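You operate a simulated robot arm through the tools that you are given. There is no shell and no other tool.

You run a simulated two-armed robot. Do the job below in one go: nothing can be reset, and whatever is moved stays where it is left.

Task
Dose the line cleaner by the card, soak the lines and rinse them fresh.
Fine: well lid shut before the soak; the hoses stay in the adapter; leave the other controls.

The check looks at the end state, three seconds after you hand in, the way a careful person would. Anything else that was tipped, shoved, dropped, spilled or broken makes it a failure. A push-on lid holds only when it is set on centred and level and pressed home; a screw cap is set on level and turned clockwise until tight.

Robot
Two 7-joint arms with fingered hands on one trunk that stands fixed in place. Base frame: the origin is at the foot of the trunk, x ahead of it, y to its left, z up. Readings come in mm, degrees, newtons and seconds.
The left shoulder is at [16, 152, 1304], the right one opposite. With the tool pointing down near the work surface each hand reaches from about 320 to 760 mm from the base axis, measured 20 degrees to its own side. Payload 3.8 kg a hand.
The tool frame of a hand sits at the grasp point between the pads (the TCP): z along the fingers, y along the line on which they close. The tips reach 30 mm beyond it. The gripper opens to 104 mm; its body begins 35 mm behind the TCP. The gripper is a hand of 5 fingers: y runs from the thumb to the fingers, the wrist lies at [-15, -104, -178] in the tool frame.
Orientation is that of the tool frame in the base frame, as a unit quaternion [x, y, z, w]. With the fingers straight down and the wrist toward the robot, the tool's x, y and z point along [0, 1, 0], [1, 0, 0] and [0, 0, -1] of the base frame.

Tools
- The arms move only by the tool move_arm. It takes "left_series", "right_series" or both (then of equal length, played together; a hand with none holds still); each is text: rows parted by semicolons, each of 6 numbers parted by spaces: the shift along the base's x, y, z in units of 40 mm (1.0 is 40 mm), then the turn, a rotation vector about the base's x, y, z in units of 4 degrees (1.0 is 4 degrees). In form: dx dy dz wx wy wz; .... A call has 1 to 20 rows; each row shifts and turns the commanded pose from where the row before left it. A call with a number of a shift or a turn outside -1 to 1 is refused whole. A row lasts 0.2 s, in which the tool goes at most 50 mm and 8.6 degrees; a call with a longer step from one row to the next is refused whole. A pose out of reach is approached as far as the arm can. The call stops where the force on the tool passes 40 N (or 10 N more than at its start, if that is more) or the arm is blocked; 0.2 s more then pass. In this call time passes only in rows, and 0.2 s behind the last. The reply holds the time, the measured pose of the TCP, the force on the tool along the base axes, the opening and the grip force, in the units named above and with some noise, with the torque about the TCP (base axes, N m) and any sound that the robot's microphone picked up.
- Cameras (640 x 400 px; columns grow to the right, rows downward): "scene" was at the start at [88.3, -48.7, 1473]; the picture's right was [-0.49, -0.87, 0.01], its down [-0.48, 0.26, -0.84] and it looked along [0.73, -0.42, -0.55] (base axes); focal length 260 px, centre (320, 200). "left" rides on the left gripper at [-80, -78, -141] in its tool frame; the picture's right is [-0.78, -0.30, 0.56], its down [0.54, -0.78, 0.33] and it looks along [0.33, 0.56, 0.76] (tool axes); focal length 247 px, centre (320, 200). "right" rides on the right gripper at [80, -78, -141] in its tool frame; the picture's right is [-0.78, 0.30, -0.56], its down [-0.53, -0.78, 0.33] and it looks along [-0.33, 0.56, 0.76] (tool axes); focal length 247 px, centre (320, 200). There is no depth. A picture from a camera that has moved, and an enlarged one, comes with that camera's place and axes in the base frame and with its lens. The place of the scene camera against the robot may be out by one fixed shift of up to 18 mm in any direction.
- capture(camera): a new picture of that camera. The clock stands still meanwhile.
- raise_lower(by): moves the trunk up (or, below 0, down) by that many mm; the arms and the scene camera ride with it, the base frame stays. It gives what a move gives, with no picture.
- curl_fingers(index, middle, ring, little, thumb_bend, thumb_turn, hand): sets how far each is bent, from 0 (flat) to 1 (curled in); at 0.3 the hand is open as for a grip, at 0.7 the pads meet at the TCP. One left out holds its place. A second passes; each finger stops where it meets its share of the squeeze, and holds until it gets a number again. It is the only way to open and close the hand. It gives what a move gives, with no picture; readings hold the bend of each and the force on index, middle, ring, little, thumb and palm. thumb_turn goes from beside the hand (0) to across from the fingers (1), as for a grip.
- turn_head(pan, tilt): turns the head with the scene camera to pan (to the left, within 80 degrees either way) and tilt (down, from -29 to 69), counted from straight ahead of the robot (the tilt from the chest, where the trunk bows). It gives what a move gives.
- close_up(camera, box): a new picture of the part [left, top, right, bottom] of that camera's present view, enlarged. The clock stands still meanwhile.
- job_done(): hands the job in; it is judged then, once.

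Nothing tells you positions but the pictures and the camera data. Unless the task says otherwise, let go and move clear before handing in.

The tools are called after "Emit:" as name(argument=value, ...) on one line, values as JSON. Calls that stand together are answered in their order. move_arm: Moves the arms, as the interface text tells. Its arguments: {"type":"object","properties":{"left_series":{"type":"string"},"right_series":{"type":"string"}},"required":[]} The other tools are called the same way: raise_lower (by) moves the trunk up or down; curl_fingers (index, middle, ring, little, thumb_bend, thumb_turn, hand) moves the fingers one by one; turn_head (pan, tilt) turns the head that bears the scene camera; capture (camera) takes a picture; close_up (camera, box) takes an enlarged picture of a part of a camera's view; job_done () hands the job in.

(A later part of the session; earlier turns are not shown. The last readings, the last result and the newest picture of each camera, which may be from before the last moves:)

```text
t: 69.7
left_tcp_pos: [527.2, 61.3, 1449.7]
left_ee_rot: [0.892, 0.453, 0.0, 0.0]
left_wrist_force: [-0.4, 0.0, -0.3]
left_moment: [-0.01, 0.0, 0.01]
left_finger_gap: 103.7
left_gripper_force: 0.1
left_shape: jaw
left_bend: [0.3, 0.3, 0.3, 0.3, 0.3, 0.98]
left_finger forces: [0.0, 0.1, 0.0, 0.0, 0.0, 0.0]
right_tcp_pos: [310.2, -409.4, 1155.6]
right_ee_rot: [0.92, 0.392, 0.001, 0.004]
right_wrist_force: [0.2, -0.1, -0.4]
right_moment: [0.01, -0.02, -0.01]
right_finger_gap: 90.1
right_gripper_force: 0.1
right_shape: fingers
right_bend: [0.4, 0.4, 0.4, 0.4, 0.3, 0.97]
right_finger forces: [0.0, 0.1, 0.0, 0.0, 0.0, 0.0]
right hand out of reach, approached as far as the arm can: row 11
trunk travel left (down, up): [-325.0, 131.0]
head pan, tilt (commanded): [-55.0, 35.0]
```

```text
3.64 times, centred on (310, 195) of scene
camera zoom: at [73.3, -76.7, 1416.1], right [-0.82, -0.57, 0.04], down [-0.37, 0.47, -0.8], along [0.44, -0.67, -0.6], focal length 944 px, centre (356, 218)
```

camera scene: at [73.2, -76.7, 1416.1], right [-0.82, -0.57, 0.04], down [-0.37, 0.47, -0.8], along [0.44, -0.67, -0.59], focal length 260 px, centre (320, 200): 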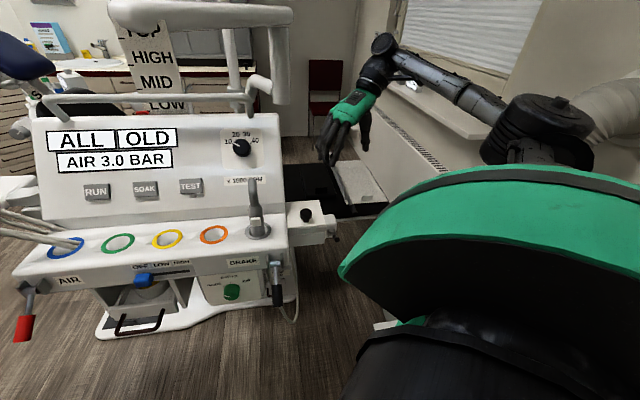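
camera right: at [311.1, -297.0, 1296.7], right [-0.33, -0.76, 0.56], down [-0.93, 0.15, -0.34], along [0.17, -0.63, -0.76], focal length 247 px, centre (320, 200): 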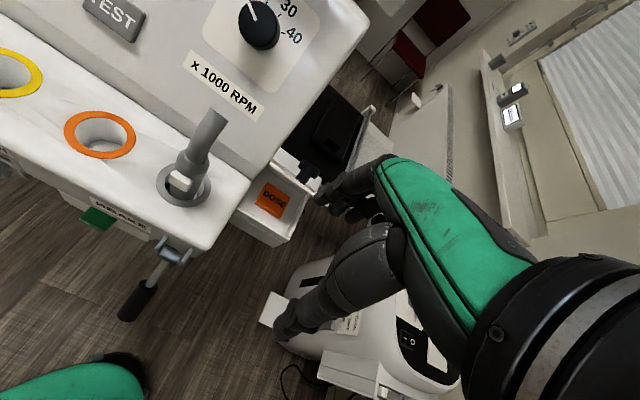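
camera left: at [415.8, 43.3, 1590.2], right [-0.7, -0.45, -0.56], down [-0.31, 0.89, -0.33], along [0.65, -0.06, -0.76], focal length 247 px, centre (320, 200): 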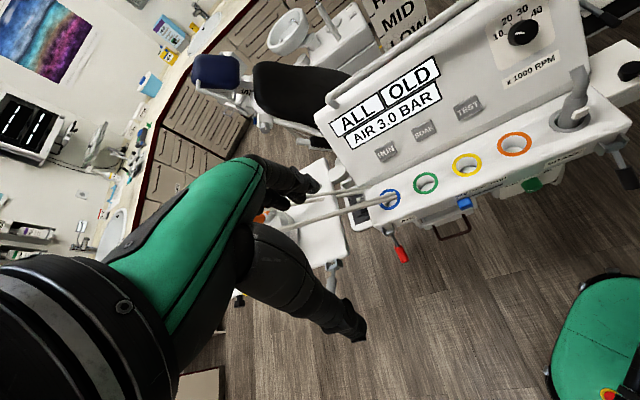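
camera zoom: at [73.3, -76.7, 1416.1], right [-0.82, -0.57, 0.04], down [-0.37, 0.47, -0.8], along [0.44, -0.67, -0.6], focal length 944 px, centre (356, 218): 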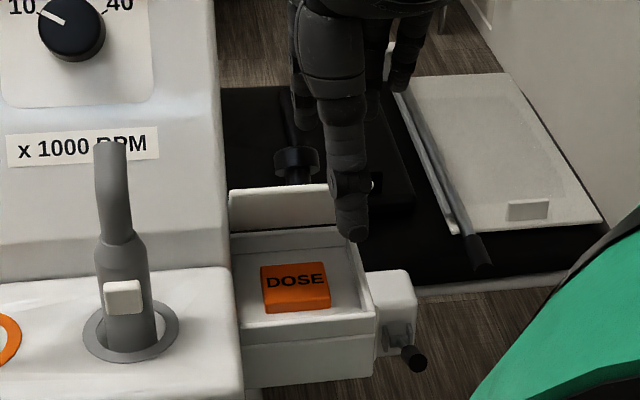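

The lid holds at roughly 55 degrees. I'll lower the fingers to tip height about 1000 and push the edge back in slow steps.

Emit:
curl_fingers(hand="right", index=0.3, middle=0.3, ring=0.3, little=0.3)

Emit:
move_arm(right_series="0 0 -1 0 0 0; 0 0 -1 0 0 0; 0 0 -1 0 0 0; .27 -.26 0 0 0 0; .27 -.26 0 0 0 0; .27 -.26 0 0 0 0; .27 -.26 0 0 0 0; .18 -.174 0 0 0 0; .18 -.174 0 0 0 0")

Emit:
capture(camera="right")

Emit:
close_up(camera="scene", box=[250, 140, 370, 250])

```text
t: 70.7
left_tcp_pos: [526.2, 62.1, 1449.7]
left_ee_rot: [0.892, 0.453, -0.001, 0.0]
left_wrist_force: [-0.4, -0.6, -0.5]
left_moment: [0.04, -0.01, 0.01]
left_finger_gap: 103.9
left_gripper_force: 0.0
left_shape: jaw
left_bend: [0.3, 0.3, 0.3, 0.3, 0.3, 0.98]
left_finger forces: [0.0, 0.0, 0.0, 0.0, 0.0, 0.0]
right_tcp_pos: [312.2, -411.2, 1155.7]
right_ee_rot: [0.92, 0.392, 0.001, 0.003]
right_wrist_force: [0.0, -0.4, 0.5]
right_moment: [0.03, 0.0, 0.0]
right_finger_gap: 102.6
right_gripper_force: 0.0
right_shape: fingers
right_bend: [0.3, 0.3, 0.3, 0.3, 0.3, 0.97]
right_finger forces: [0.0, 0.0, 0.1, 0.0, 0.0, 0.1]
trunk travel left (down, up): [-325.0, 131.0]
head pan, tilt (commanded): [-55.0, 35.0]
```

```text
t: 72.7
left_tcp_pos: [526.8, 62.4, 1449.4]
left_ee_rot: [0.891, 0.453, 0.0, 0.0]
left_wrist_force: [0.3, -0.5, 0.6]
left_moment: [0.0, -0.01, 0.01]
left_finger_gap: 103.7
left_gripper_force: 0.0
left_shape: jaw
left_bend: [0.3, 0.3, 0.3, 0.3, 0.3, 0.98]
left_finger forces: [0.0, 0.0, 0.0, 0.0, 0.0, 0.0]
right_tcp_pos: [379.3, -472.8, 1038.7]
right_ee_rot: [0.92, 0.391, 0.001, 0.004]
right_wrist_force: [0.4, 0.1, 0.5]
right_moment: [0.0, -0.04, -0.01]
right_finger_gap: 102.9
right_gripper_force: 0.3
right_shape: fingers
right_bend: [0.3, 0.3, 0.3, 0.3, 0.3, 0.97]
right_finger forces: [0.1, 0.2, 0.0, 0.0, 0.0, 0.1]
right hand out of reach, approached as far as the arm can: row 1, 2
trunk travel left (down, up): [-325.0, 131.0]
head pan, tilt (commanded): [-55.0, 35.0]
```

```text
taken
camera right: at [380.2, -360.4, 1179.2], right [-0.33, -0.76, 0.56], down [-0.93, 0.15, -0.34], along [0.17, -0.63, -0.76], focal length 247 px, centre (320, 200)
```

right: 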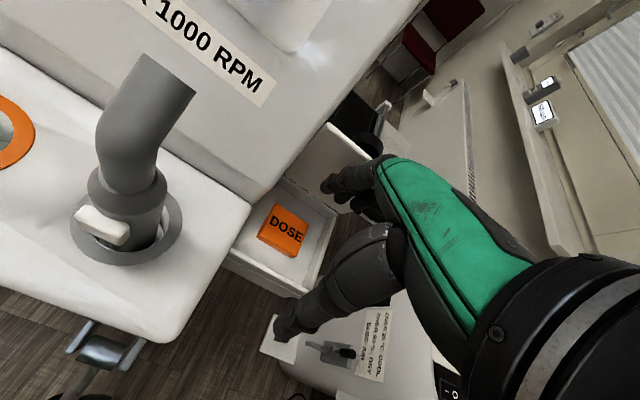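

```text
3.64 times, centred on (310, 195) of scene
camera zoom: at [73.4, -76.8, 1416.0], right [-0.82, -0.57, 0.04], down [-0.37, 0.47, -0.8], along [0.44, -0.67, -0.6], focal length 944 px, centre (356, 218)
```

zoom: 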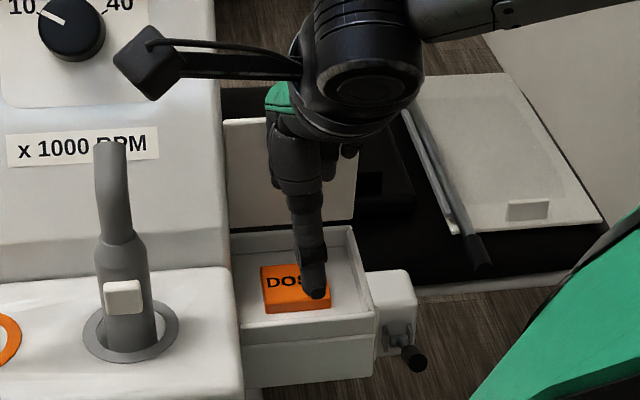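

The lid now stands upright and I see the DOSE button centred near (410, -498, 941). Before pressing, I'll look closely at the fingertips to know where each one is.

Emit:
close_up(camera="right", box=[240, 120, 420, 350])

Emit:
close_up(camera="scene", box=[270, 150, 350, 230])

```text
1.74 times, centred on (330, 235) of right
camera zoom: at [380.2, -360.4, 1179.2], right [-0.33, -0.76, 0.56], down [-0.93, 0.15, -0.34], along [0.17, -0.63, -0.76], focal length 430 px, centre (303, 139)
```

zoom: 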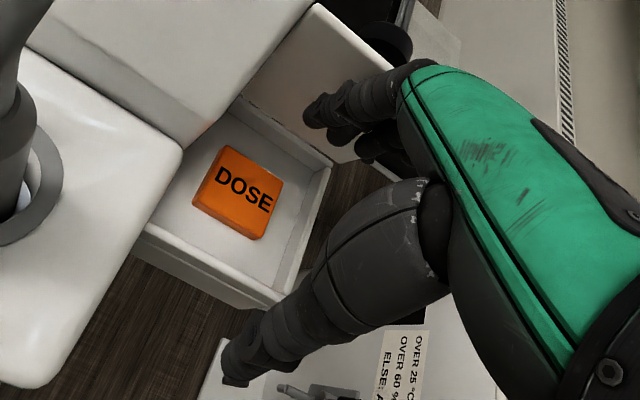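

```text
5.00 times, centred on (310, 190) of scene
camera zoom: at [73.4, -76.8, 1416.0], right [-0.82, -0.57, 0.04], down [-0.37, 0.47, -0.8], along [0.44, -0.67, -0.6], focal length 1297 px, centre (370, 250)
```

zoom: 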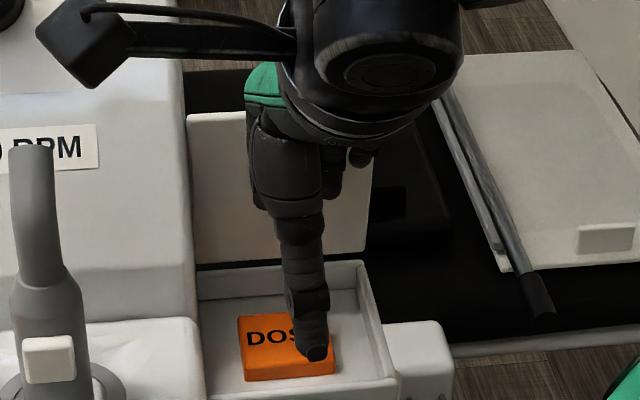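

Index tip lies at about (4, 64, 28) in the tool frame. I'll shift the hand so the index is above the button and fold the other fingers away.

Emit:
move_arm(right_series="-.46 .41 0 0 0 0")

Emit:
curl_fingers(hand="right", index=0.3, middle=0.9, ring=0.9, little=0.9, thumb_bend=0.3)

Emit:
capture(camera="right")

Emit:
close_up(camera="scene", box=[270, 150, 350, 230])

```text
t: 73.1
left_tcp_pos: [526.2, 62.9, 1449.6]
left_ee_rot: [0.891, 0.453, 0.0, 0.0]
left_wrist_force: [0.7, 0.2, -0.9]
left_moment: [-0.02, -0.01, 0.0]
left_finger_gap: 103.7
left_gripper_force: 0.1
left_shape: jaw
left_bend: [0.3, 0.3, 0.3, 0.3, 0.3, 0.98]
left_finger forces: [0.0, 0.1, 0.0, 0.0, 0.0, 0.1]
right_tcp_pos: [361.7, -458.0, 1039.7]
right_ee_rot: [0.92, 0.393, 0.002, 0.003]
right_wrist_force: [0.2, 0.0, -0.1]
right_moment: [0.03, -0.01, 0.03]
right_finger_gap: 102.9
right_gripper_force: 0.1
right_shape: fingers
right_bend: [0.3, 0.3, 0.3, 0.3, 0.3, 0.97]
right_finger forces: [0.1, 0.0, 0.0, 0.0, 0.1, 0.1]
trunk travel left (down, up): [-325.0, 131.0]
head pan, tilt (commanded): [-55.0, 35.0]
```

```text
t: 74.1
left_tcp_pos: [526.1, 62.3, 1450.0]
left_ee_rot: [0.891, 0.453, 0.0, 0.0]
left_wrist_force: [0.3, -0.1, -0.2]
left_moment: [0.02, -0.01, -0.02]
left_finger_gap: 103.6
left_gripper_force: 0.0
left_shape: jaw
left_bend: [0.3, 0.3, 0.3, 0.3, 0.3, 0.98]
left_finger forces: [0.0, 0.0, 0.1, 0.0, 0.0, 0.1]
right_tcp_pos: [362.5, -458.3, 1039.7]
right_ee_rot: [0.92, 0.392, 0.001, 0.004]
right_wrist_force: [0.8, 0.1, 0.1]
right_moment: [-0.01, -0.02, -0.01]
right_finger_gap: 102.8
right_gripper_force: 0.0
right_shape: fingers
right_bend: [0.3, 0.9, 0.9, 0.9, 0.3, 0.97]
right_finger forces: [0.0, 0.1, 0.1, 0.1, 0.0, 0.0]
trunk travel left (down, up): [-325.0, 131.0]
head pan, tilt (commanded): [-55.0, 35.0]
```

```text
taken
camera right: at [362.5, -345.3, 1180.3], right [-0.33, -0.76, 0.56], down [-0.93, 0.15, -0.34], along [0.17, -0.63, -0.76], focal length 247 px, centre (320, 200)
```

right: 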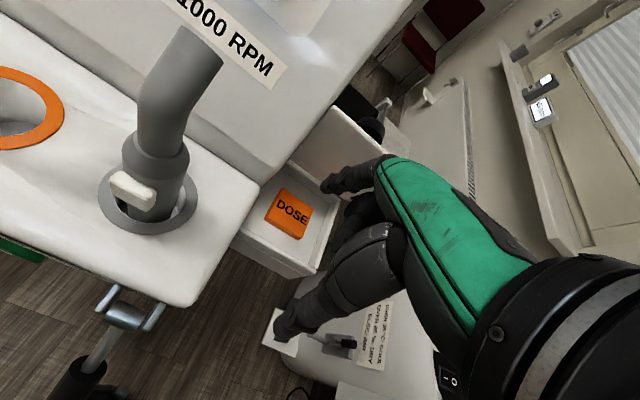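

```text
5.00 times, centred on (310, 190) of scene
camera zoom: at [73.4, -76.8, 1416.0], right [-0.82, -0.57, 0.04], down [-0.37, 0.47, -0.8], along [0.44, -0.67, -0.6], focal length 1297 px, centre (370, 250)
```

zoom: 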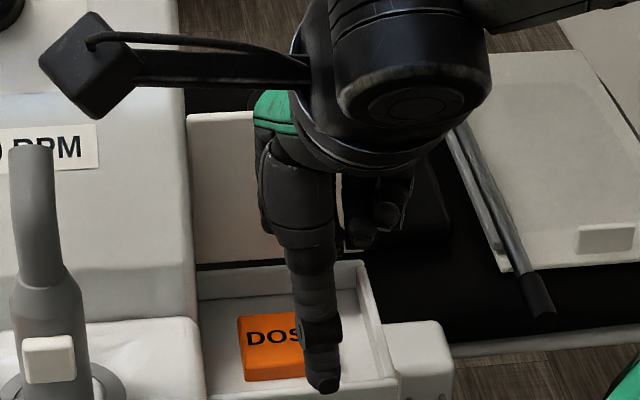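

The index is above the button. I'll lower it to just above the surface and check alignment.

Emit:
move_arm(right_series="-.05 .08 -.75 0 0 0; 0 0 -.75 0 0 0")

Emit:
close_up(camera="right", box=[240, 120, 420, 350])

Emit:
close_up(camera="scene", box=[270, 150, 350, 230])

```text
t: 74.7
left_tcp_pos: [526.7, 60.7, 1449.6]
left_ee_rot: [0.891, 0.453, -0.001, 0.0]
left_wrist_force: [-0.3, 0.4, 0.8]
left_moment: [-0.02, 0.03, -0.01]
left_finger_gap: 104.0
left_gripper_force: 0.0
left_shape: jaw
left_bend: [0.3, 0.3, 0.3, 0.3, 0.3, 0.98]
left_finger forces: [0.1, 0.1, 0.0, 0.1, 0.1, 0.0]
right_tcp_pos: [359.5, -455.3, 978.5]
right_ee_rot: [0.92, 0.392, 0.002, 0.003]
right_wrist_force: [-0.9, -1.5, -0.2]
right_moment: [-0.01, -0.04, -0.02]
right_finger_gap: 103.0
right_gripper_force: 0.0
right_shape: fingers
right_bend: [0.3, 0.9, 0.9, 0.9, 0.3, 0.97]
right_finger forces: [0.1, 0.0, 0.1, 0.0, 0.0, 0.0]
trunk travel left (down, up): [-325.0, 131.0]
head pan, tilt (commanded): [-55.0, 35.0]
```

```text
1.74 times, centred on (330, 235) of right
camera zoom: at [359.3, -342.6, 1118.4], right [-0.33, -0.76, 0.56], down [-0.93, 0.15, -0.34], along [0.17, -0.63, -0.76], focal length 430 px, centre (303, 139)
```

zoom: 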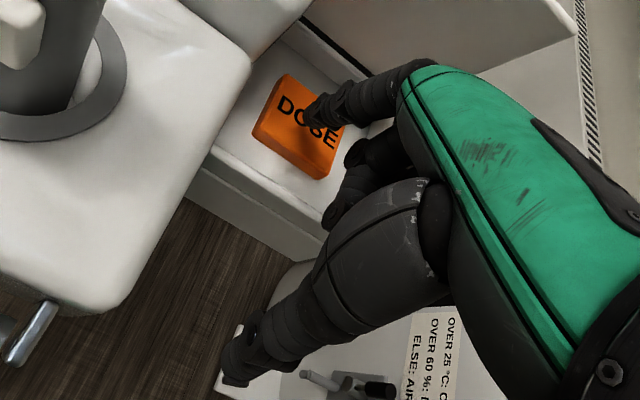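

```text
5.00 times, centred on (310, 190) of scene
camera zoom: at [73.9, -77.4, 1415.9], right [-0.82, -0.57, 0.04], down [-0.37, 0.47, -0.8], along [0.44, -0.67, -0.6], focal length 1297 px, centre (370, 250)
```

zoom: 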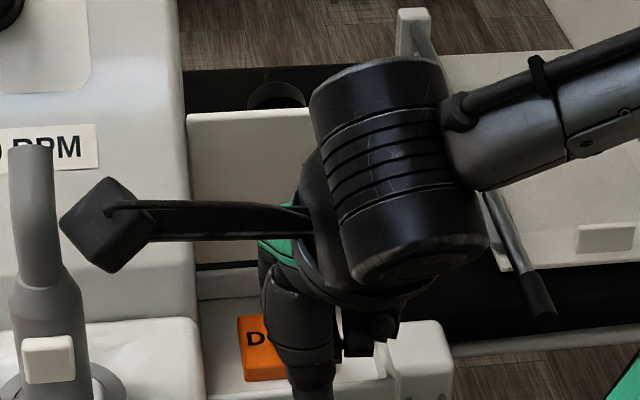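

The index tip is right over the button's middle. I'll press down in 2 mm steps while watching force and sound.

Emit:
move_arm(right_series="0 0 -.05 0 0 0; 0 0 -.05 0 0 0; 0 0 -.05 0 0 0")

```text
t: 75.5
left_tcp_pos: [526.0, 62.3, 1450.1]
left_ee_rot: [0.891, 0.454, 0.0, 0.0]
left_wrist_force: [-0.2, -0.8, -0.2]
left_moment: [-0.01, 0.02, 0.02]
left_finger_gap: 103.9
left_gripper_force: 0.0
left_shape: jaw
left_bend: [0.3, 0.3, 0.3, 0.3, 0.3, 0.98]
left_finger forces: [0.0, 0.1, 0.0, 0.0, 0.0, 0.1]
right_tcp_pos: [360.0, -454.7, 972.0]
right_ee_rot: [0.92, 0.392, 0.001, 0.004]
right_wrist_force: [-0.6, 0.1, -0.4]
right_moment: [-0.01, 0.0, -0.03]
right_finger_gap: 103.1
right_gripper_force: 0.0
right_shape: fingers
right_bend: [0.3, 0.9, 0.9, 0.9, 0.3, 0.97]
right_finger forces: [0.1, 0.0, 0.0, 0.1, 0.0, 0.0]
trunk travel left (down, up): [-325.0, 131.0]
head pan, tilt (commanded): [-55.0, 35.0]
```

Emit:
move_arm(right_series="0 0 -.05 0 0 0; 0 0 -.05 0 0 0; 0 0 -.05 0 0 0")

Emit:
close_up(camera="right", box=[260, 140, 380, 240])

```text
t: 76.3
left_tcp_pos: [526.7, 62.4, 1449.1]
left_ee_rot: [0.891, 0.453, 0.001, 0.0]
left_wrist_force: [1.1, -0.8, -0.9]
left_moment: [-0.01, -0.05, 0.0]
left_finger_gap: 103.6
left_gripper_force: 0.1
left_shape: jaw
left_bend: [0.3, 0.3, 0.3, 0.3, 0.3, 0.98]
left_finger forces: [0.0, 0.0, 0.1, 0.0, 0.0, 0.0]
right_tcp_pos: [359.3, -452.9, 966.4]
right_ee_rot: [0.921, 0.391, 0.002, 0.004]
right_wrist_force: [0.2, -0.3, 0.6]
right_moment: [0.02, 0.0, 0.02]
right_finger_gap: 102.6
right_gripper_force: 0.2
right_shape: fingers
right_bend: [0.3, 0.9, 0.9, 0.9, 0.3, 0.97]
right_finger forces: [0.0, 0.0, 0.0, 0.0, 0.1, 0.0]
trunk travel left (down, up): [-325.0, 131.0]
head pan, tilt (commanded): [-55.0, 35.0]
```

```text
4.00 times, centred on (320, 190) of right
camera zoom: at [359.6, -340.7, 1106.7], right [-0.33, -0.76, 0.56], down [-0.93, 0.15, -0.34], along [0.17, -0.63, -0.76], focal length 988 px, centre (320, 240)
```

zoom: 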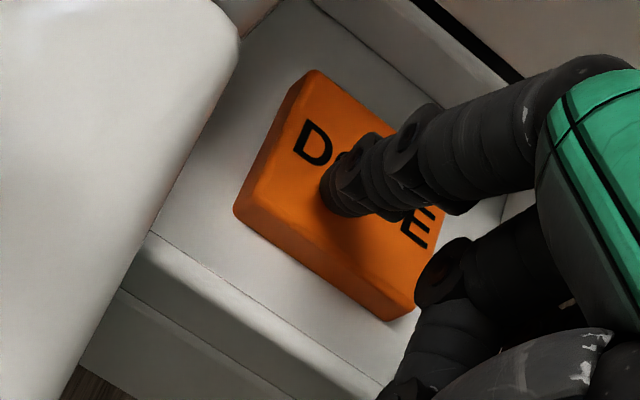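

Still no contact. I'll keep on with small steps.

Emit:
move_arm(right_series="0 0 -.05 0 0 0; 0 0 -.05 0 0 0")

```text
t: 76.9
left_tcp_pos: [527.0, 63.6, 1448.9]
left_ee_rot: [0.891, 0.454, -0.001, 0.0]
left_wrist_force: [0.2, 0.2, 0.0]
left_moment: [0.03, 0.01, -0.03]
left_finger_gap: 103.5
left_gripper_force: 0.1
left_shape: jaw
left_bend: [0.3, 0.3, 0.3, 0.3, 0.3, 0.98]
left_finger forces: [0.1, 0.0, 0.0, 0.0, 0.0, 0.1]
right_tcp_pos: [360.7, -454.4, 962.3]
right_ee_rot: [0.92, 0.391, 0.002, 0.003]
right_wrist_force: [0.0, -0.3, 0.5]
right_moment: [-0.04, -0.02, -0.02]
right_finger_gap: 102.9
right_gripper_force: 0.3
right_shape: fingers
right_bend: [0.3, 0.9, 0.9, 0.9, 0.3, 0.97]
right_finger forces: [0.6, 0.1, 0.0, 0.0, 0.0, 0.0]
trunk travel left (down, up): [-325.0, 131.0]
head pan, tilt (commanded): [-55.0, 35.0]
```

The index has just touched the button. Now the press.

Emit:
move_arm(right_series="0 0 -.05 0 0 0; 0 0 -.05 0 0 0")

Emit:
capture(camera="scene")

```text
t: 77.5
left_tcp_pos: [526.0, 62.6, 1448.5]
left_ee_rot: [0.892, 0.453, 0.0, -0.001]
left_wrist_force: [0.1, 0.3, 0.0]
left_moment: [-0.02, 0.05, -0.02]
left_finger_gap: 103.8
left_gripper_force: 0.0
left_shape: jaw
left_bend: [0.3, 0.3, 0.3, 0.3, 0.3, 0.98]
left_finger forces: [0.0, 0.0, 0.1, 0.0, 0.1, 0.1]
right_tcp_pos: [359.8, -452.9, 957.9]
right_ee_rot: [0.92, 0.392, 0.002, 0.003]
right_wrist_force: [0.1, -0.1, 1.5]
right_moment: [-0.06, -0.12, 0.0]
right_finger_gap: 103.4
right_gripper_force: 0.8
right_shape: fingers
right_bend: [0.3, 0.9, 0.9, 0.9, 0.3, 0.97]
right_finger forces: [2.1, 0.0, 0.0, 0.0, 0.0, 0.0]
trunk travel left (down, up): [-325.0, 131.0]
head pan, tilt (commanded): [-55.0, 35.0]
heard: click
```

```text
taken
camera scene: at [73.0, -76.3, 1416.1], right [-0.82, -0.57, 0.04], down [-0.37, 0.47, -0.8], along [0.44, -0.67, -0.59], focal length 260 px, centre (320, 200)
```

scene: 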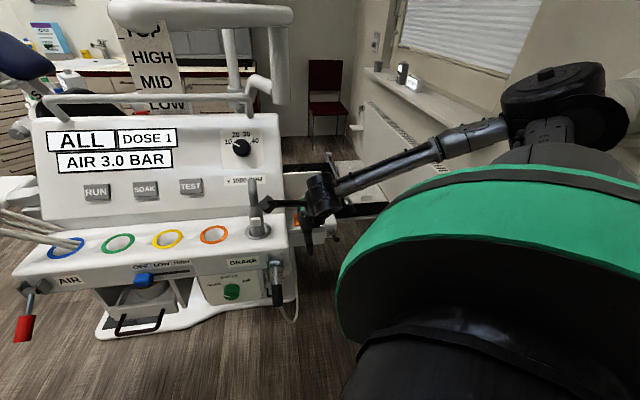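

A click sounded and the display shows "ALL DOSE 1", matching the card. I'll lift straight off and look at the lid before closing it.

Emit:
move_arm(right_series="0 0 .3 0 0 0; 0 0 1 0 0 0; 0 0 1 0 0 0; 0 0 1 0 0 0; 0 0 .7 0 0 0")

Emit:
capture(camera="right")

Emit:
close_up(camera="scene", box=[20, 110, 380, 310])

```text
t: 78.7
left_tcp_pos: [526.3, 62.6, 1449.4]
left_ee_rot: [0.891, 0.453, -0.001, 0.0]
left_wrist_force: [-0.4, -0.4, -0.1]
left_moment: [0.04, -0.03, 0.0]
left_finger_gap: 103.6
left_gripper_force: 0.0
left_shape: jaw
left_bend: [0.3, 0.3, 0.3, 0.3, 0.3, 0.98]
left_finger forces: [0.0, 0.0, 0.0, 0.0, 0.1, 0.1]
right_tcp_pos: [357.3, -452.7, 1117.8]
right_ee_rot: [0.92, 0.391, 0.002, 0.003]
right_wrist_force: [1.2, 0.8, 0.3]
right_moment: [-0.02, -0.01, -0.01]
right_finger_gap: 103.4
right_gripper_force: 0.1
right_shape: fingers
right_bend: [0.3, 0.9, 0.9, 0.9, 0.3, 0.97]
right_finger forces: [0.0, 0.0, 0.0, 0.0, 0.0, 0.1]
trunk travel left (down, up): [-325.0, 131.0]
head pan, tilt (commanded): [-55.0, 35.0]
```

```text
taken
camera right: at [357.9, -339.7, 1259.2], right [-0.33, -0.76, 0.56], down [-0.93, 0.15, -0.34], along [0.17, -0.63, -0.76], focal length 247 px, centre (320, 200)
```

right: 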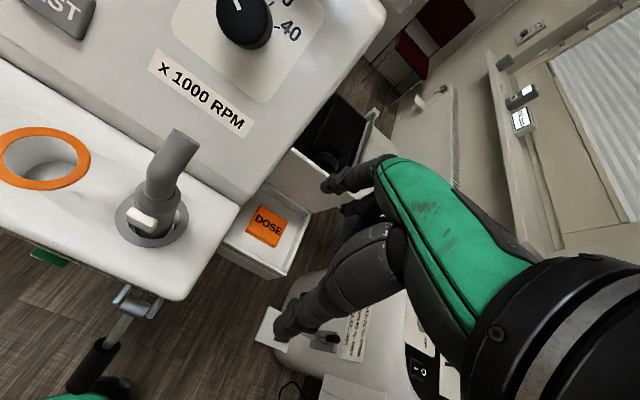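

```text
1.78 times, centred on (200, 210) of scene
camera zoom: at [72.8, -76.3, 1416.1], right [-0.82, -0.57, 0.04], down [-0.37, 0.47, -0.8], along [0.44, -0.67, -0.59], focal length 461 px, centre (533, 182)
```

zoom: 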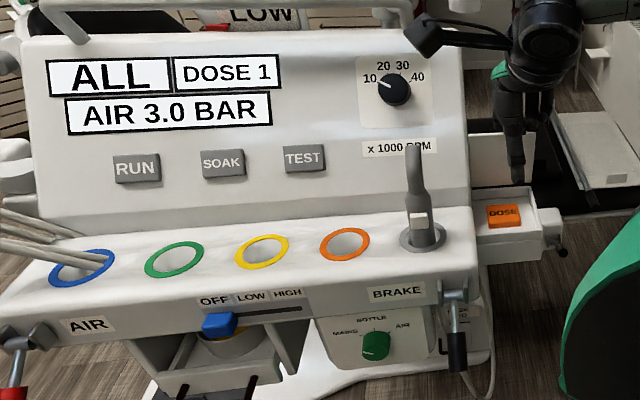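

Emit:
close_up(camera="right", box=[220, 120, 380, 280])

Emit:
close_up(camera="scene", box=[260, 160, 350, 240])

```text
2.50 times, centred on (300, 200) of right
camera zoom: at [357.9, -339.7, 1259.2], right [-0.33, -0.76, 0.56], down [-0.93, 0.15, -0.34], along [0.17, -0.63, -0.76], focal length 617 px, centre (370, 200)
```

zoom: 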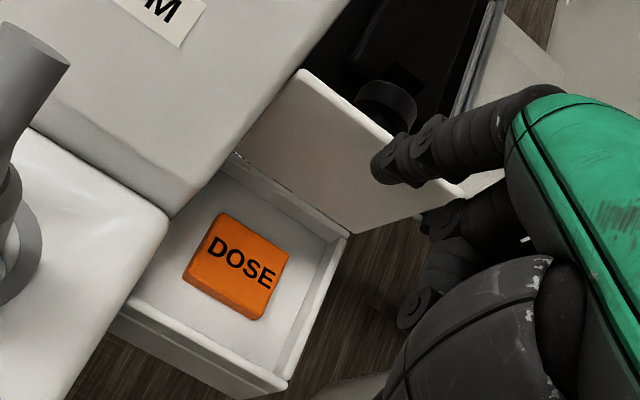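

```text
5.00 times, centred on (305, 200) of scene
camera zoom: at [72.8, -76.3, 1416.1], right [-0.82, -0.57, 0.04], down [-0.37, 0.47, -0.8], along [0.44, -0.67, -0.59], focal length 1297 px, centre (395, 200)
```

zoom: 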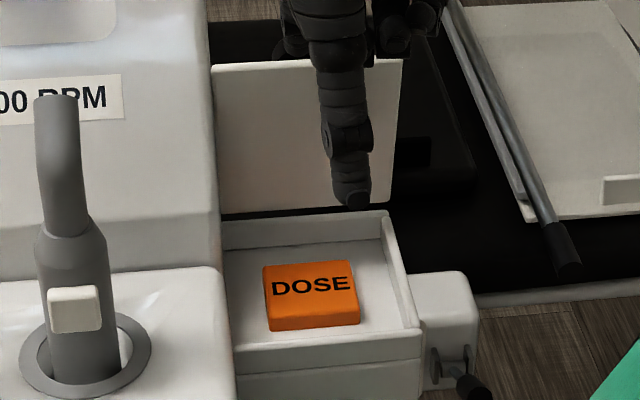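

The lid stands at about 80 degrees with its knob behind. I'll extend all the fingers, pass over the lid and come down behind it.

Emit:
curl_fingers(hand="right", index=0.3, middle=0.3, ring=0.3, little=0.3, thumb_bend=0.2)

Emit:
move_arm(right_series="0 0 .2 0 0 0; .44 -.427 0 0 0 0; .44 -.427 0 0 0 0; .44 -.427 0 0 0 0; .44 -.427 0 0 0 0")

Emit:
capture(camera="right")

Emit:
close_up(camera="scene", box=[250, 140, 370, 250])

```text
t: 79.7
left_tcp_pos: [527.1, 63.4, 1449.0]
left_ee_rot: [0.891, 0.453, 0.0, 0.0]
left_wrist_force: [-0.2, 0.3, 0.1]
left_moment: [0.01, 0.02, -0.01]
left_finger_gap: 103.7
left_gripper_force: 0.1
left_shape: jaw
left_bend: [0.3, 0.3, 0.3, 0.3, 0.3, 0.98]
left_finger forces: [0.0, 0.0, 0.0, 0.1, 0.0, 0.1]
right_tcp_pos: [358.6, -453.9, 1118.9]
right_ee_rot: [0.92, 0.392, 0.0, 0.003]
right_wrist_force: [-0.4, 0.4, 1.3]
right_moment: [0.03, 0.01, 0.01]
right_finger_gap: 111.2
right_gripper_force: 0.0
right_shape: fingers
right_bend: [0.3, 0.3, 0.3, 0.3, 0.2, 0.97]
right_finger forces: [0.0, 0.0, 0.0, 0.1, 0.0, 0.0]
trunk travel left (down, up): [-325.0, 131.0]
head pan, tilt (commanded): [-55.0, 35.0]
```

```text
t: 80.9
left_tcp_pos: [527.6, 61.2, 1449.2]
left_ee_rot: [0.891, 0.453, -0.001, 0.0]
left_wrist_force: [0.2, -0.5, -0.3]
left_moment: [-0.01, 0.02, -0.02]
left_finger_gap: 103.8
left_gripper_force: 0.1
left_shape: jaw
left_bend: [0.3, 0.3, 0.3, 0.3, 0.3, 0.98]
left_finger forces: [0.0, 0.0, 0.0, 0.0, 0.0, 0.0]
right_tcp_pos: [431.2, -524.4, 1124.4]
right_ee_rot: [0.92, 0.391, 0.001, 0.004]
right_wrist_force: [1.0, -0.9, 0.1]
right_moment: [0.01, 0.0, -0.01]
right_finger_gap: 111.0
right_gripper_force: 0.1
right_shape: fingers
right_bend: [0.3, 0.3, 0.3, 0.3, 0.2, 0.97]
right_finger forces: [0.1, 0.1, 0.0, 0.1, 0.0, 0.0]
trunk travel left (down, up): [-325.0, 131.0]
head pan, tilt (commanded): [-55.0, 35.0]
```

```text
taken
camera right: at [430.9, -411.4, 1264.7], right [-0.33, -0.76, 0.56], down [-0.93, 0.15, -0.34], along [0.17, -0.63, -0.76], focal length 247 px, centre (320, 200)
```

right: 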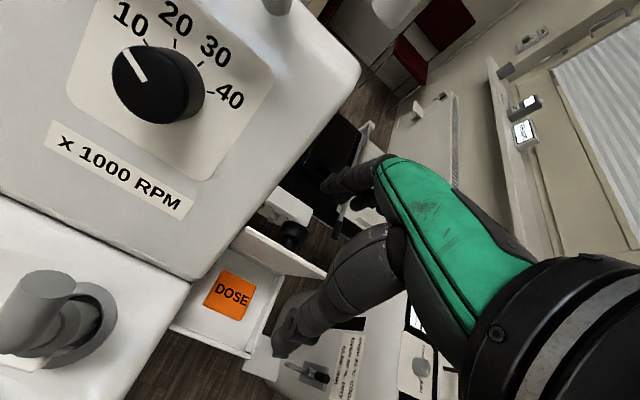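

```text
3.64 times, centred on (310, 195) of scene
camera zoom: at [74.2, -77.4, 1415.9], right [-0.82, -0.57, 0.04], down [-0.37, 0.47, -0.8], along [0.44, -0.67, -0.6], focal length 944 px, centre (356, 218)
```

zoom: 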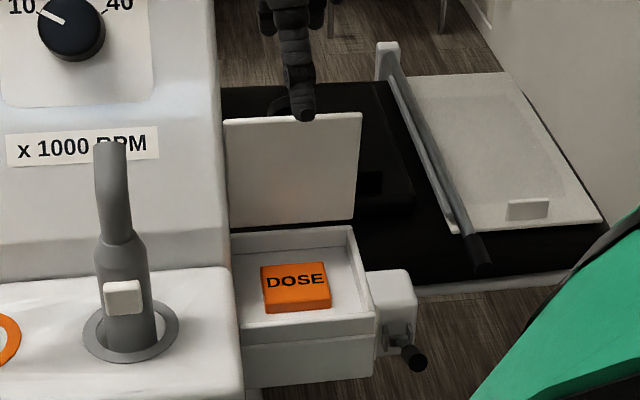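

The knob is just in front of where the fingers will come down. I'll go 5 mm further back and lower behind it.

Emit:
move_arm(right_series=".1 -.097 0 0 0 0; 0 0 -.7 0 0 0; 0 0 -.7 0 0 0; 0 0 -.6 0 0 0")

Emit:
capture(camera="right")

Emit:
close_up(camera="scene", box=[250, 140, 370, 250])

```text
t: 81.9
left_tcp_pos: [528.1, 62.4, 1450.2]
left_ee_rot: [0.891, 0.453, 0.0, 0.001]
left_wrist_force: [-0.1, -0.6, -0.3]
left_moment: [-0.01, 0.01, -0.01]
left_finger_gap: 103.8
left_gripper_force: 0.1
left_shape: jaw
left_bend: [0.3, 0.3, 0.3, 0.3, 0.3, 0.98]
left_finger forces: [0.0, 0.0, 0.1, 0.0, 0.1, 0.0]
right_tcp_pos: [431.7, -527.1, 1046.7]
right_ee_rot: [0.92, 0.392, 0.001, 0.005]
right_wrist_force: [0.1, -0.1, -1.3]
right_moment: [0.02, 0.02, 0.03]
right_finger_gap: 111.3
right_gripper_force: 0.0
right_shape: fingers
right_bend: [0.3, 0.3, 0.3, 0.3, 0.2, 0.97]
right_finger forces: [0.0, 0.0, 0.0, 0.1, 0.0, 0.0]
trunk travel left (down, up): [-325.0, 131.0]
head pan, tilt (commanded): [-55.0, 35.0]
```

```text
taken
camera right: at [432.7, -414.3, 1187.7], right [-0.33, -0.76, 0.56], down [-0.93, 0.15, -0.34], along [0.17, -0.63, -0.76], focal length 247 px, centre (320, 200)
```

right: 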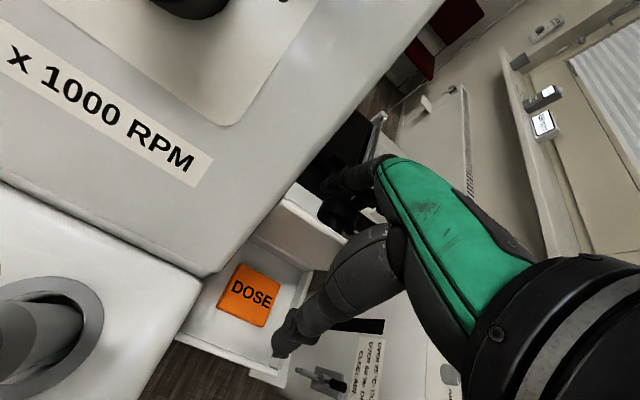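

```text
3.64 times, centred on (310, 195) of scene
camera zoom: at [73.6, -76.9, 1416.0], right [-0.82, -0.57, 0.04], down [-0.37, 0.47, -0.8], along [0.44, -0.67, -0.6], focal length 944 px, centre (356, 218)
```

zoom: 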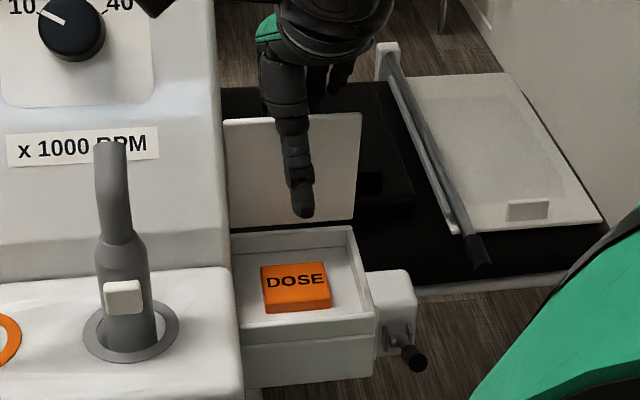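

The fingers are behind the lid and the thumb is in front. I'll pull forward to swing the lid down part way.

Emit:
move_arm(right_series="-.233 .2265 0 0 0 0; -.233 .2265 0 0 0 0; -.233 .2265 0 0 0 0; -.233 .2265 0 0 0 0")

Emit:
capture(camera="right")

Emit:
close_up(camera="scene", box=[250, 140, 370, 250])

```text
t: 82.9
left_tcp_pos: [525.8, 62.8, 1449.9]
left_ee_rot: [0.891, 0.453, 0.0, 0.0]
left_wrist_force: [0.5, -0.2, 0.3]
left_moment: [-0.01, -0.01, 0.01]
left_finger_gap: 103.9
left_gripper_force: 0.1
left_shape: jaw
left_bend: [0.3, 0.3, 0.3, 0.3, 0.3, 0.98]
left_finger forces: [0.0, 0.1, 0.0, 0.1, 0.0, 0.0]
right_tcp_pos: [398.7, -491.1, 1045.6]
right_ee_rot: [0.92, 0.391, 0.001, 0.005]
right_wrist_force: [0.5, 0.3, -0.1]
right_moment: [0.0, 0.05, 0.0]
right_finger_gap: 111.5
right_gripper_force: 0.7
right_shape: fingers
right_bend: [0.3, 0.3, 0.3, 0.3, 0.2, 0.97]
right_finger forces: [0.3, 0.1, 0.0, 0.0, 0.1, 0.1]
trunk travel left (down, up): [-325.0, 131.0]
head pan, tilt (commanded): [-55.0, 35.0]
```

```text
taken
camera right: at [399.2, -378.2, 1186.5], right [-0.33, -0.76, 0.56], down [-0.93, 0.15, -0.34], along [0.17, -0.63, -0.76], focal length 247 px, centre (320, 200)
```

right: 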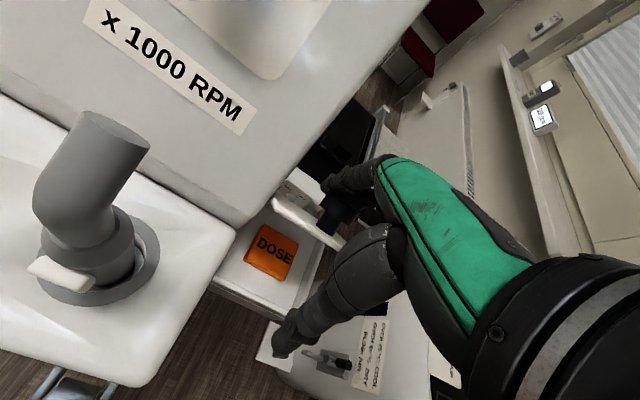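

```text
3.64 times, centred on (310, 195) of scene
camera zoom: at [73.0, -76.4, 1416.1], right [-0.82, -0.57, 0.04], down [-0.37, 0.47, -0.8], along [0.44, -0.67, -0.59], focal length 944 px, centre (356, 218)
```

zoom: 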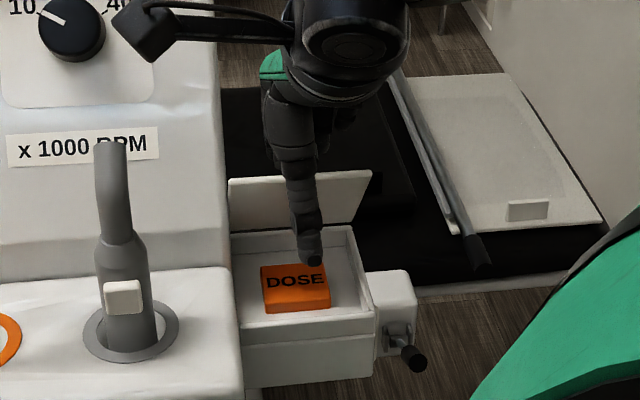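

The lid is coming down, now at around 55 degrees. I'll continue forward and slightly down.

Emit:
move_arm(right_series="-.206 .2 -.1 0 0 0; -.206 .2 -.1 0 0 0; -.206 .2 -.15 0 0 0; -.206 .2 -.15 0 0 0")

Emit:
capture(camera="right")

Emit:
close_up(camera="scene", box=[250, 140, 370, 250])

```text
t: 83.9
left_tcp_pos: [526.8, 62.5, 1447.5]
left_ee_rot: [0.891, 0.454, 0.0, 0.0]
left_wrist_force: [0.3, 0.0, 0.0]
left_moment: [-0.02, 0.01, -0.01]
left_finger_gap: 103.8
left_gripper_force: 0.0
left_shape: jaw
left_bend: [0.3, 0.3, 0.3, 0.3, 0.3, 0.98]
left_finger forces: [0.0, 0.0, 0.0, 0.0, 0.0, 0.0]
right_tcp_pos: [365.5, -457.2, 1026.1]
right_ee_rot: [0.92, 0.391, 0.002, 0.004]
right_wrist_force: [0.6, 0.1, 0.1]
right_moment: [-0.07, -0.03, -0.01]
right_finger_gap: 111.2
right_gripper_force: 0.0
right_shape: fingers
right_bend: [0.3, 0.29, 0.3, 0.3, 0.2, 0.97]
right_finger forces: [0.1, 0.3, 0.1, 0.0, 0.1, 0.0]
trunk travel left (down, up): [-325.0, 131.0]
head pan, tilt (commanded): [-55.0, 35.0]
```

```text
taken
camera right: at [365.6, -344.8, 1166.9], right [-0.33, -0.76, 0.56], down [-0.93, 0.15, -0.34], along [0.17, -0.63, -0.76], focal length 247 px, centre (320, 200)
```

right: 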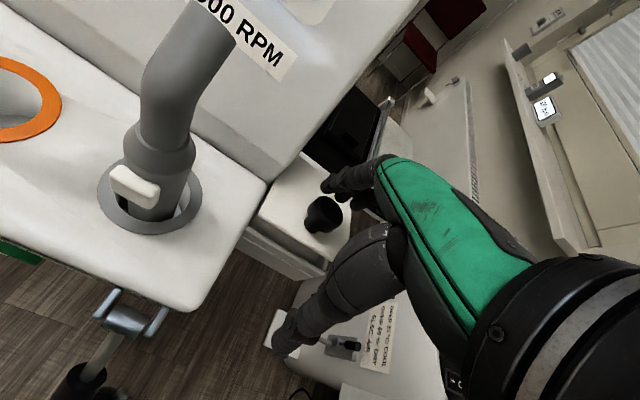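

```text
3.64 times, centred on (310, 195) of scene
camera zoom: at [73.2, -76.7, 1416.1], right [-0.82, -0.57, 0.04], down [-0.37, 0.47, -0.8], along [0.44, -0.67, -0.6], focal length 944 px, centre (356, 218)
```

zoom: 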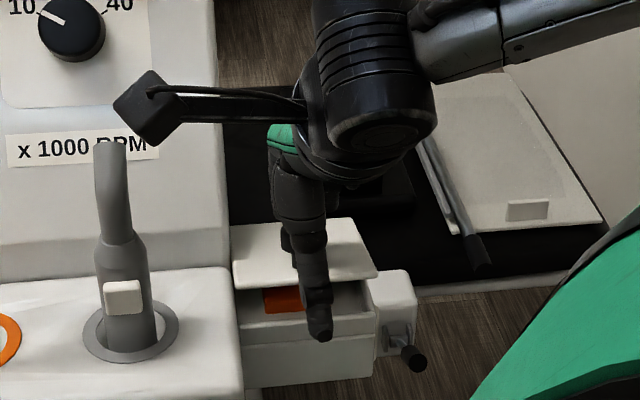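

The lid is down to about 20 degrees. I'll rise, fold the other fingers, and press the knob down with the index from above.

Emit:
move_arm(right_series="0 0 .8 0 0 0; 0 0 .6 0 0 0; -.36 .24 0 0 0 0; -.35 .23 0 0 0 0")

Emit:
curl_fingers(hand="right", index=0.3, middle=0.9, ring=0.9, little=0.9)

Emit:
capture(camera="right")

```text
t: 84.9
left_tcp_pos: [525.3, 62.8, 1449.7]
left_ee_rot: [0.891, 0.453, 0.0, 0.0]
left_wrist_force: [-0.8, 0.4, -0.3]
left_moment: [0.01, 0.0, 0.03]
left_finger_gap: 103.6
left_gripper_force: 0.2
left_shape: jaw
left_bend: [0.3, 0.3, 0.3, 0.3, 0.3, 0.98]
left_finger forces: [0.0, 0.1, 0.1, 0.1, 0.0, 0.1]
right_tcp_pos: [337.1, -438.1, 1083.6]
right_ee_rot: [0.92, 0.392, 0.002, 0.004]
right_wrist_force: [-0.9, 0.0, 0.0]
right_moment: [0.0, -0.02, -0.02]
right_finger_gap: 111.2
right_gripper_force: 0.1
right_shape: fingers
right_bend: [0.3, 0.3, 0.3, 0.3, 0.2, 0.97]
right_finger forces: [0.0, 0.0, 0.0, 0.1, 0.0, 0.1]
trunk travel left (down, up): [-325.0, 131.0]
head pan, tilt (commanded): [-55.0, 35.0]
```

```text
t: 85.9
left_tcp_pos: [527.6, 61.5, 1450.2]
left_ee_rot: [0.891, 0.454, 0.0, 0.0]
left_wrist_force: [-0.5, 0.5, 0.0]
left_moment: [0.02, -0.01, 0.01]
left_finger_gap: 103.9
left_gripper_force: 0.1
left_shape: jaw
left_bend: [0.3, 0.3, 0.3, 0.3, 0.3, 0.98]
left_finger forces: [0.0, 0.0, 0.0, 0.0, 0.1, 0.0]
right_tcp_pos: [337.4, -439.7, 1081.5]
right_ee_rot: [0.92, 0.392, 0.002, 0.003]
right_wrist_force: [-1.0, 0.0, 0.5]
right_moment: [-0.01, 0.01, 0.01]
right_finger_gap: 111.4
right_gripper_force: 0.1
right_shape: fingers
right_bend: [0.3, 0.9, 0.9, 0.9, 0.2, 0.97]
right_finger forces: [0.0, 0.0, 0.1, 0.0, 0.1, 0.0]
trunk travel left (down, up): [-325.0, 131.0]
head pan, tilt (commanded): [-55.0, 35.0]
```

```text
taken
camera right: at [337.6, -327.0, 1222.8], right [-0.33, -0.76, 0.56], down [-0.93, 0.15, -0.34], along [0.17, -0.63, -0.76], focal length 247 px, centre (320, 200)
```

right: 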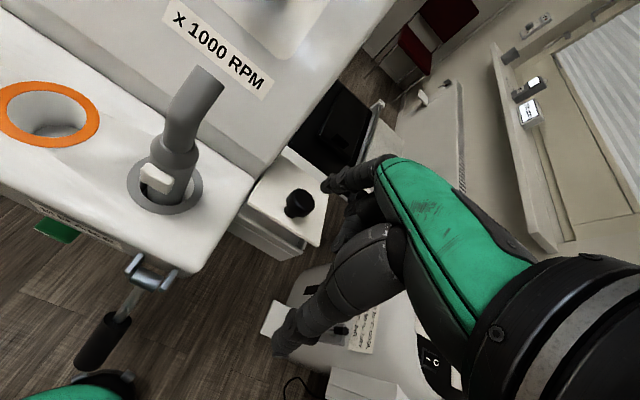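

I'll lower the index onto the knob and press the lid shut.

Emit:
move_arm(right_series="0 0 -.6 0 0 0; 0 0 -.6 0 0 0; 0 0 -.1 0 0 0; 0 0 -.1 0 0 0; 0 0 -.1 0 0 0; 0 0 -.1 0 0 0")

Emit:
capture(camera="right")

Emit:
close_up(camera="scene", box=[250, 140, 370, 250])

```text
t: 87.3
left_tcp_pos: [526.7, 63.6, 1449.7]
left_ee_rot: [0.892, 0.453, 0.0, -0.001]
left_wrist_force: [0.1, 0.4, 1.3]
left_moment: [0.01, -0.02, 0.0]
left_finger_gap: 103.5
left_gripper_force: 0.0
left_shape: jaw
left_bend: [0.3, 0.3, 0.3, 0.3, 0.3, 0.98]
left_finger forces: [0.0, 0.0, 0.0, 0.0, 0.0, 0.0]
right_tcp_pos: [338.1, -438.4, 1017.6]
right_ee_rot: [0.92, 0.391, 0.002, 0.003]
right_wrist_force: [0.2, 0.2, 0.1]
right_moment: [-0.02, 0.02, 0.01]
right_finger_gap: 110.9
right_gripper_force: 0.3
right_shape: fingers
right_bend: [0.3, 0.9, 0.9, 0.9, 0.2, 0.97]
right_finger forces: [0.3, 0.1, 0.0, 0.0, 0.0, 0.0]
trunk travel left (down, up): [-325.0, 131.0]
head pan, tilt (commanded): [-55.0, 35.0]
```

```text
taken
camera right: at [337.2, -325.0, 1158.6], right [-0.33, -0.76, 0.56], down [-0.93, 0.15, -0.34], along [0.17, -0.63, -0.76], focal length 247 px, centre (320, 200)
```

right: 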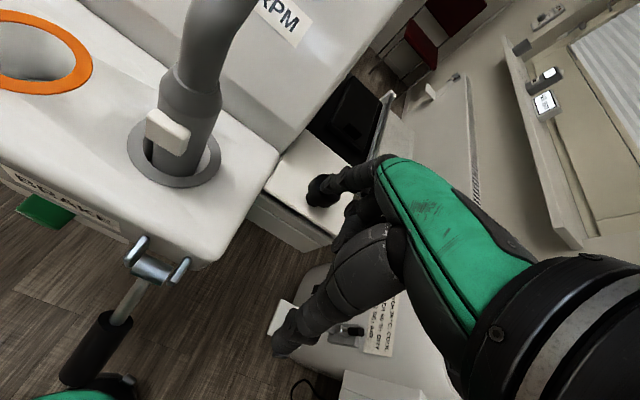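

```text
3.64 times, centred on (310, 195) of scene
camera zoom: at [73.2, -76.6, 1416.1], right [-0.82, -0.57, 0.04], down [-0.37, 0.47, -0.8], along [0.44, -0.67, -0.6], focal length 944 px, centre (356, 218)
```

zoom: 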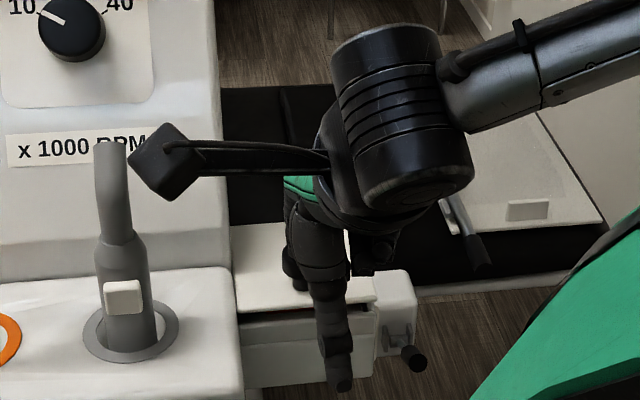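

The index is on the knob and only a small gap is left. I'll keep pressing until it seats.

Emit:
move_arm(right_series="0 0 -.1 0 0 0; 0 0 -.1 0 0 0; 0 0 -.1 0 0 0; 0 0 -.1 0 0 0; 0 0 -.05 0 0 0")

Emit:
close_up(camera="scene", box=[250, 140, 370, 250])

```text
t: 88.5
left_tcp_pos: [523.9, 66.1, 1450.4]
left_ee_rot: [0.892, 0.452, 0.0, 0.002]
left_wrist_force: [0.0, 0.1, -0.1]
left_moment: [-0.01, 0.0, -0.04]
left_finger_gap: 103.8
left_gripper_force: 0.0
left_shape: jaw
left_bend: [0.3, 0.3, 0.3, 0.3, 0.3, 0.98]
left_finger forces: [0.1, 0.1, 0.1, 0.0, 0.0, 0.1]
right_tcp_pos: [335.8, -436.5, 1003.7]
right_ee_rot: [0.92, 0.393, 0.002, 0.007]
right_wrist_force: [-4.2, 5.4, 25.3]
right_moment: [-0.85, -1.16, 0.08]
right_finger_gap: 115.0
right_gripper_force: 12.8
right_shape: fingers
right_bend: [0.28, 0.9, 0.9, 0.9, 0.2, 0.97]
right_finger forces: [25.0, 0.1, 0.0, 0.0, 0.0, 0.0]
trunk travel left (down, up): [-325.0, 131.0]
head pan, tilt (commanded): [-55.0, 35.0]
```

```text
3.64 times, centred on (310, 195) of scene
camera zoom: at [69.7, -72.5, 1416.7], right [-0.82, -0.57, 0.04], down [-0.36, 0.47, -0.81], along [0.44, -0.67, -0.59], focal length 944 px, centre (356, 218)
```

zoom: 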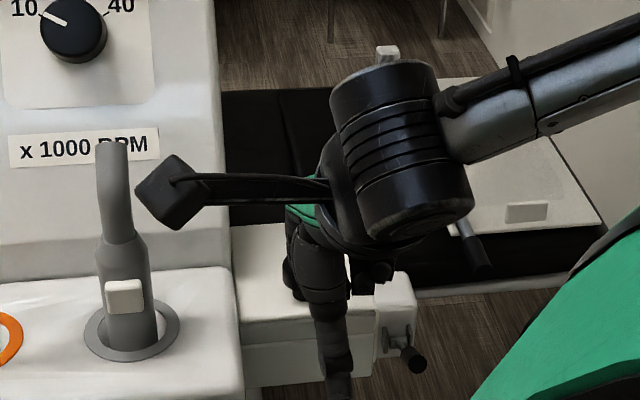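

The lid took 25 N and sits flush, so it is shut. I'll lift away and check it.

Emit:
move_arm(right_series="0 0 .3 0 0 0; 0 0 1 0 0 0; 0 0 1 0 0 0; -.2 -.2 1 0 0 0")

Emit:
close_up(camera="scene", box=[250, 140, 370, 250])

Emit:
close_up(camera="right", box=[200, 120, 380, 280])

Emit:
close_up(camera="scene", box=[20, 110, 300, 280])

```text
t: 89.5
left_tcp_pos: [526.4, 61.3, 1449.8]
left_ee_rot: [0.891, 0.454, 0.0, 0.0]
left_wrist_force: [-1.0, 0.1, 0.6]
left_moment: [0.0, 0.01, 0.02]
left_finger_gap: 104.0
left_gripper_force: 0.0
left_shape: jaw
left_bend: [0.3, 0.3, 0.3, 0.3, 0.3, 0.98]
left_finger forces: [0.0, 0.1, 0.1, 0.1, 0.0, 0.0]
right_tcp_pos: [328.5, -447.1, 1132.8]
right_ee_rot: [0.92, 0.393, 0.001, 0.003]
right_wrist_force: [0.2, 0.2, -0.6]
right_moment: [-0.01, 0.03, 0.01]
right_finger_gap: 111.4
right_gripper_force: 0.0
right_shape: fingers
right_bend: [0.3, 0.9, 0.9, 0.9, 0.2, 0.97]
right_finger forces: [0.0, 0.0, 0.0, 0.0, 0.0, 0.0]
trunk travel left (down, up): [-325.0, 131.0]
head pan, tilt (commanded): [-55.0, 35.0]
```

```text
3.64 times, centred on (310, 195) of scene
camera zoom: at [73.0, -76.9, 1416.0], right [-0.82, -0.57, 0.04], down [-0.37, 0.47, -0.8], along [0.44, -0.67, -0.6], focal length 944 px, centre (356, 218)
```

zoom: 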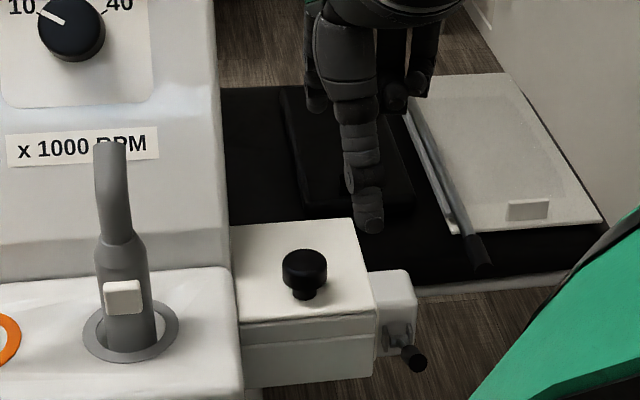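

```text
2.50 times, centred on (290, 200) of right
camera zoom: at [328.3, -333.7, 1273.6], right [-0.33, -0.76, 0.56], down [-0.93, 0.15, -0.34], along [0.17, -0.63, -0.76], focal length 617 px, centre (395, 200)
```

zoom: 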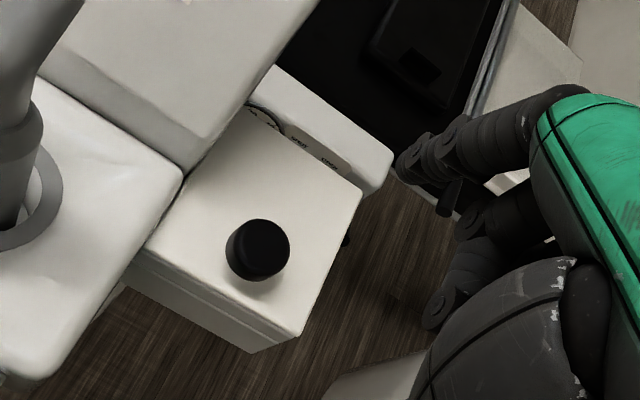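

```text
2.29 times, centred on (160, 195) of scene
camera zoom: at [73.0, -76.9, 1416.0], right [-0.82, -0.57, 0.04], down [-0.37, 0.47, -0.8], along [0.44, -0.67, -0.6], focal length 593 px, centre (686, 211)
```

zoom: 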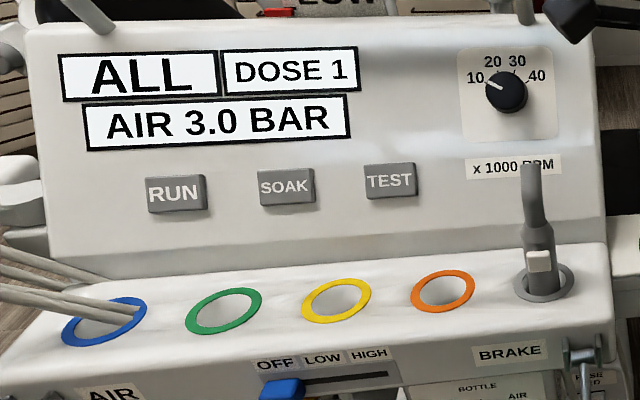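

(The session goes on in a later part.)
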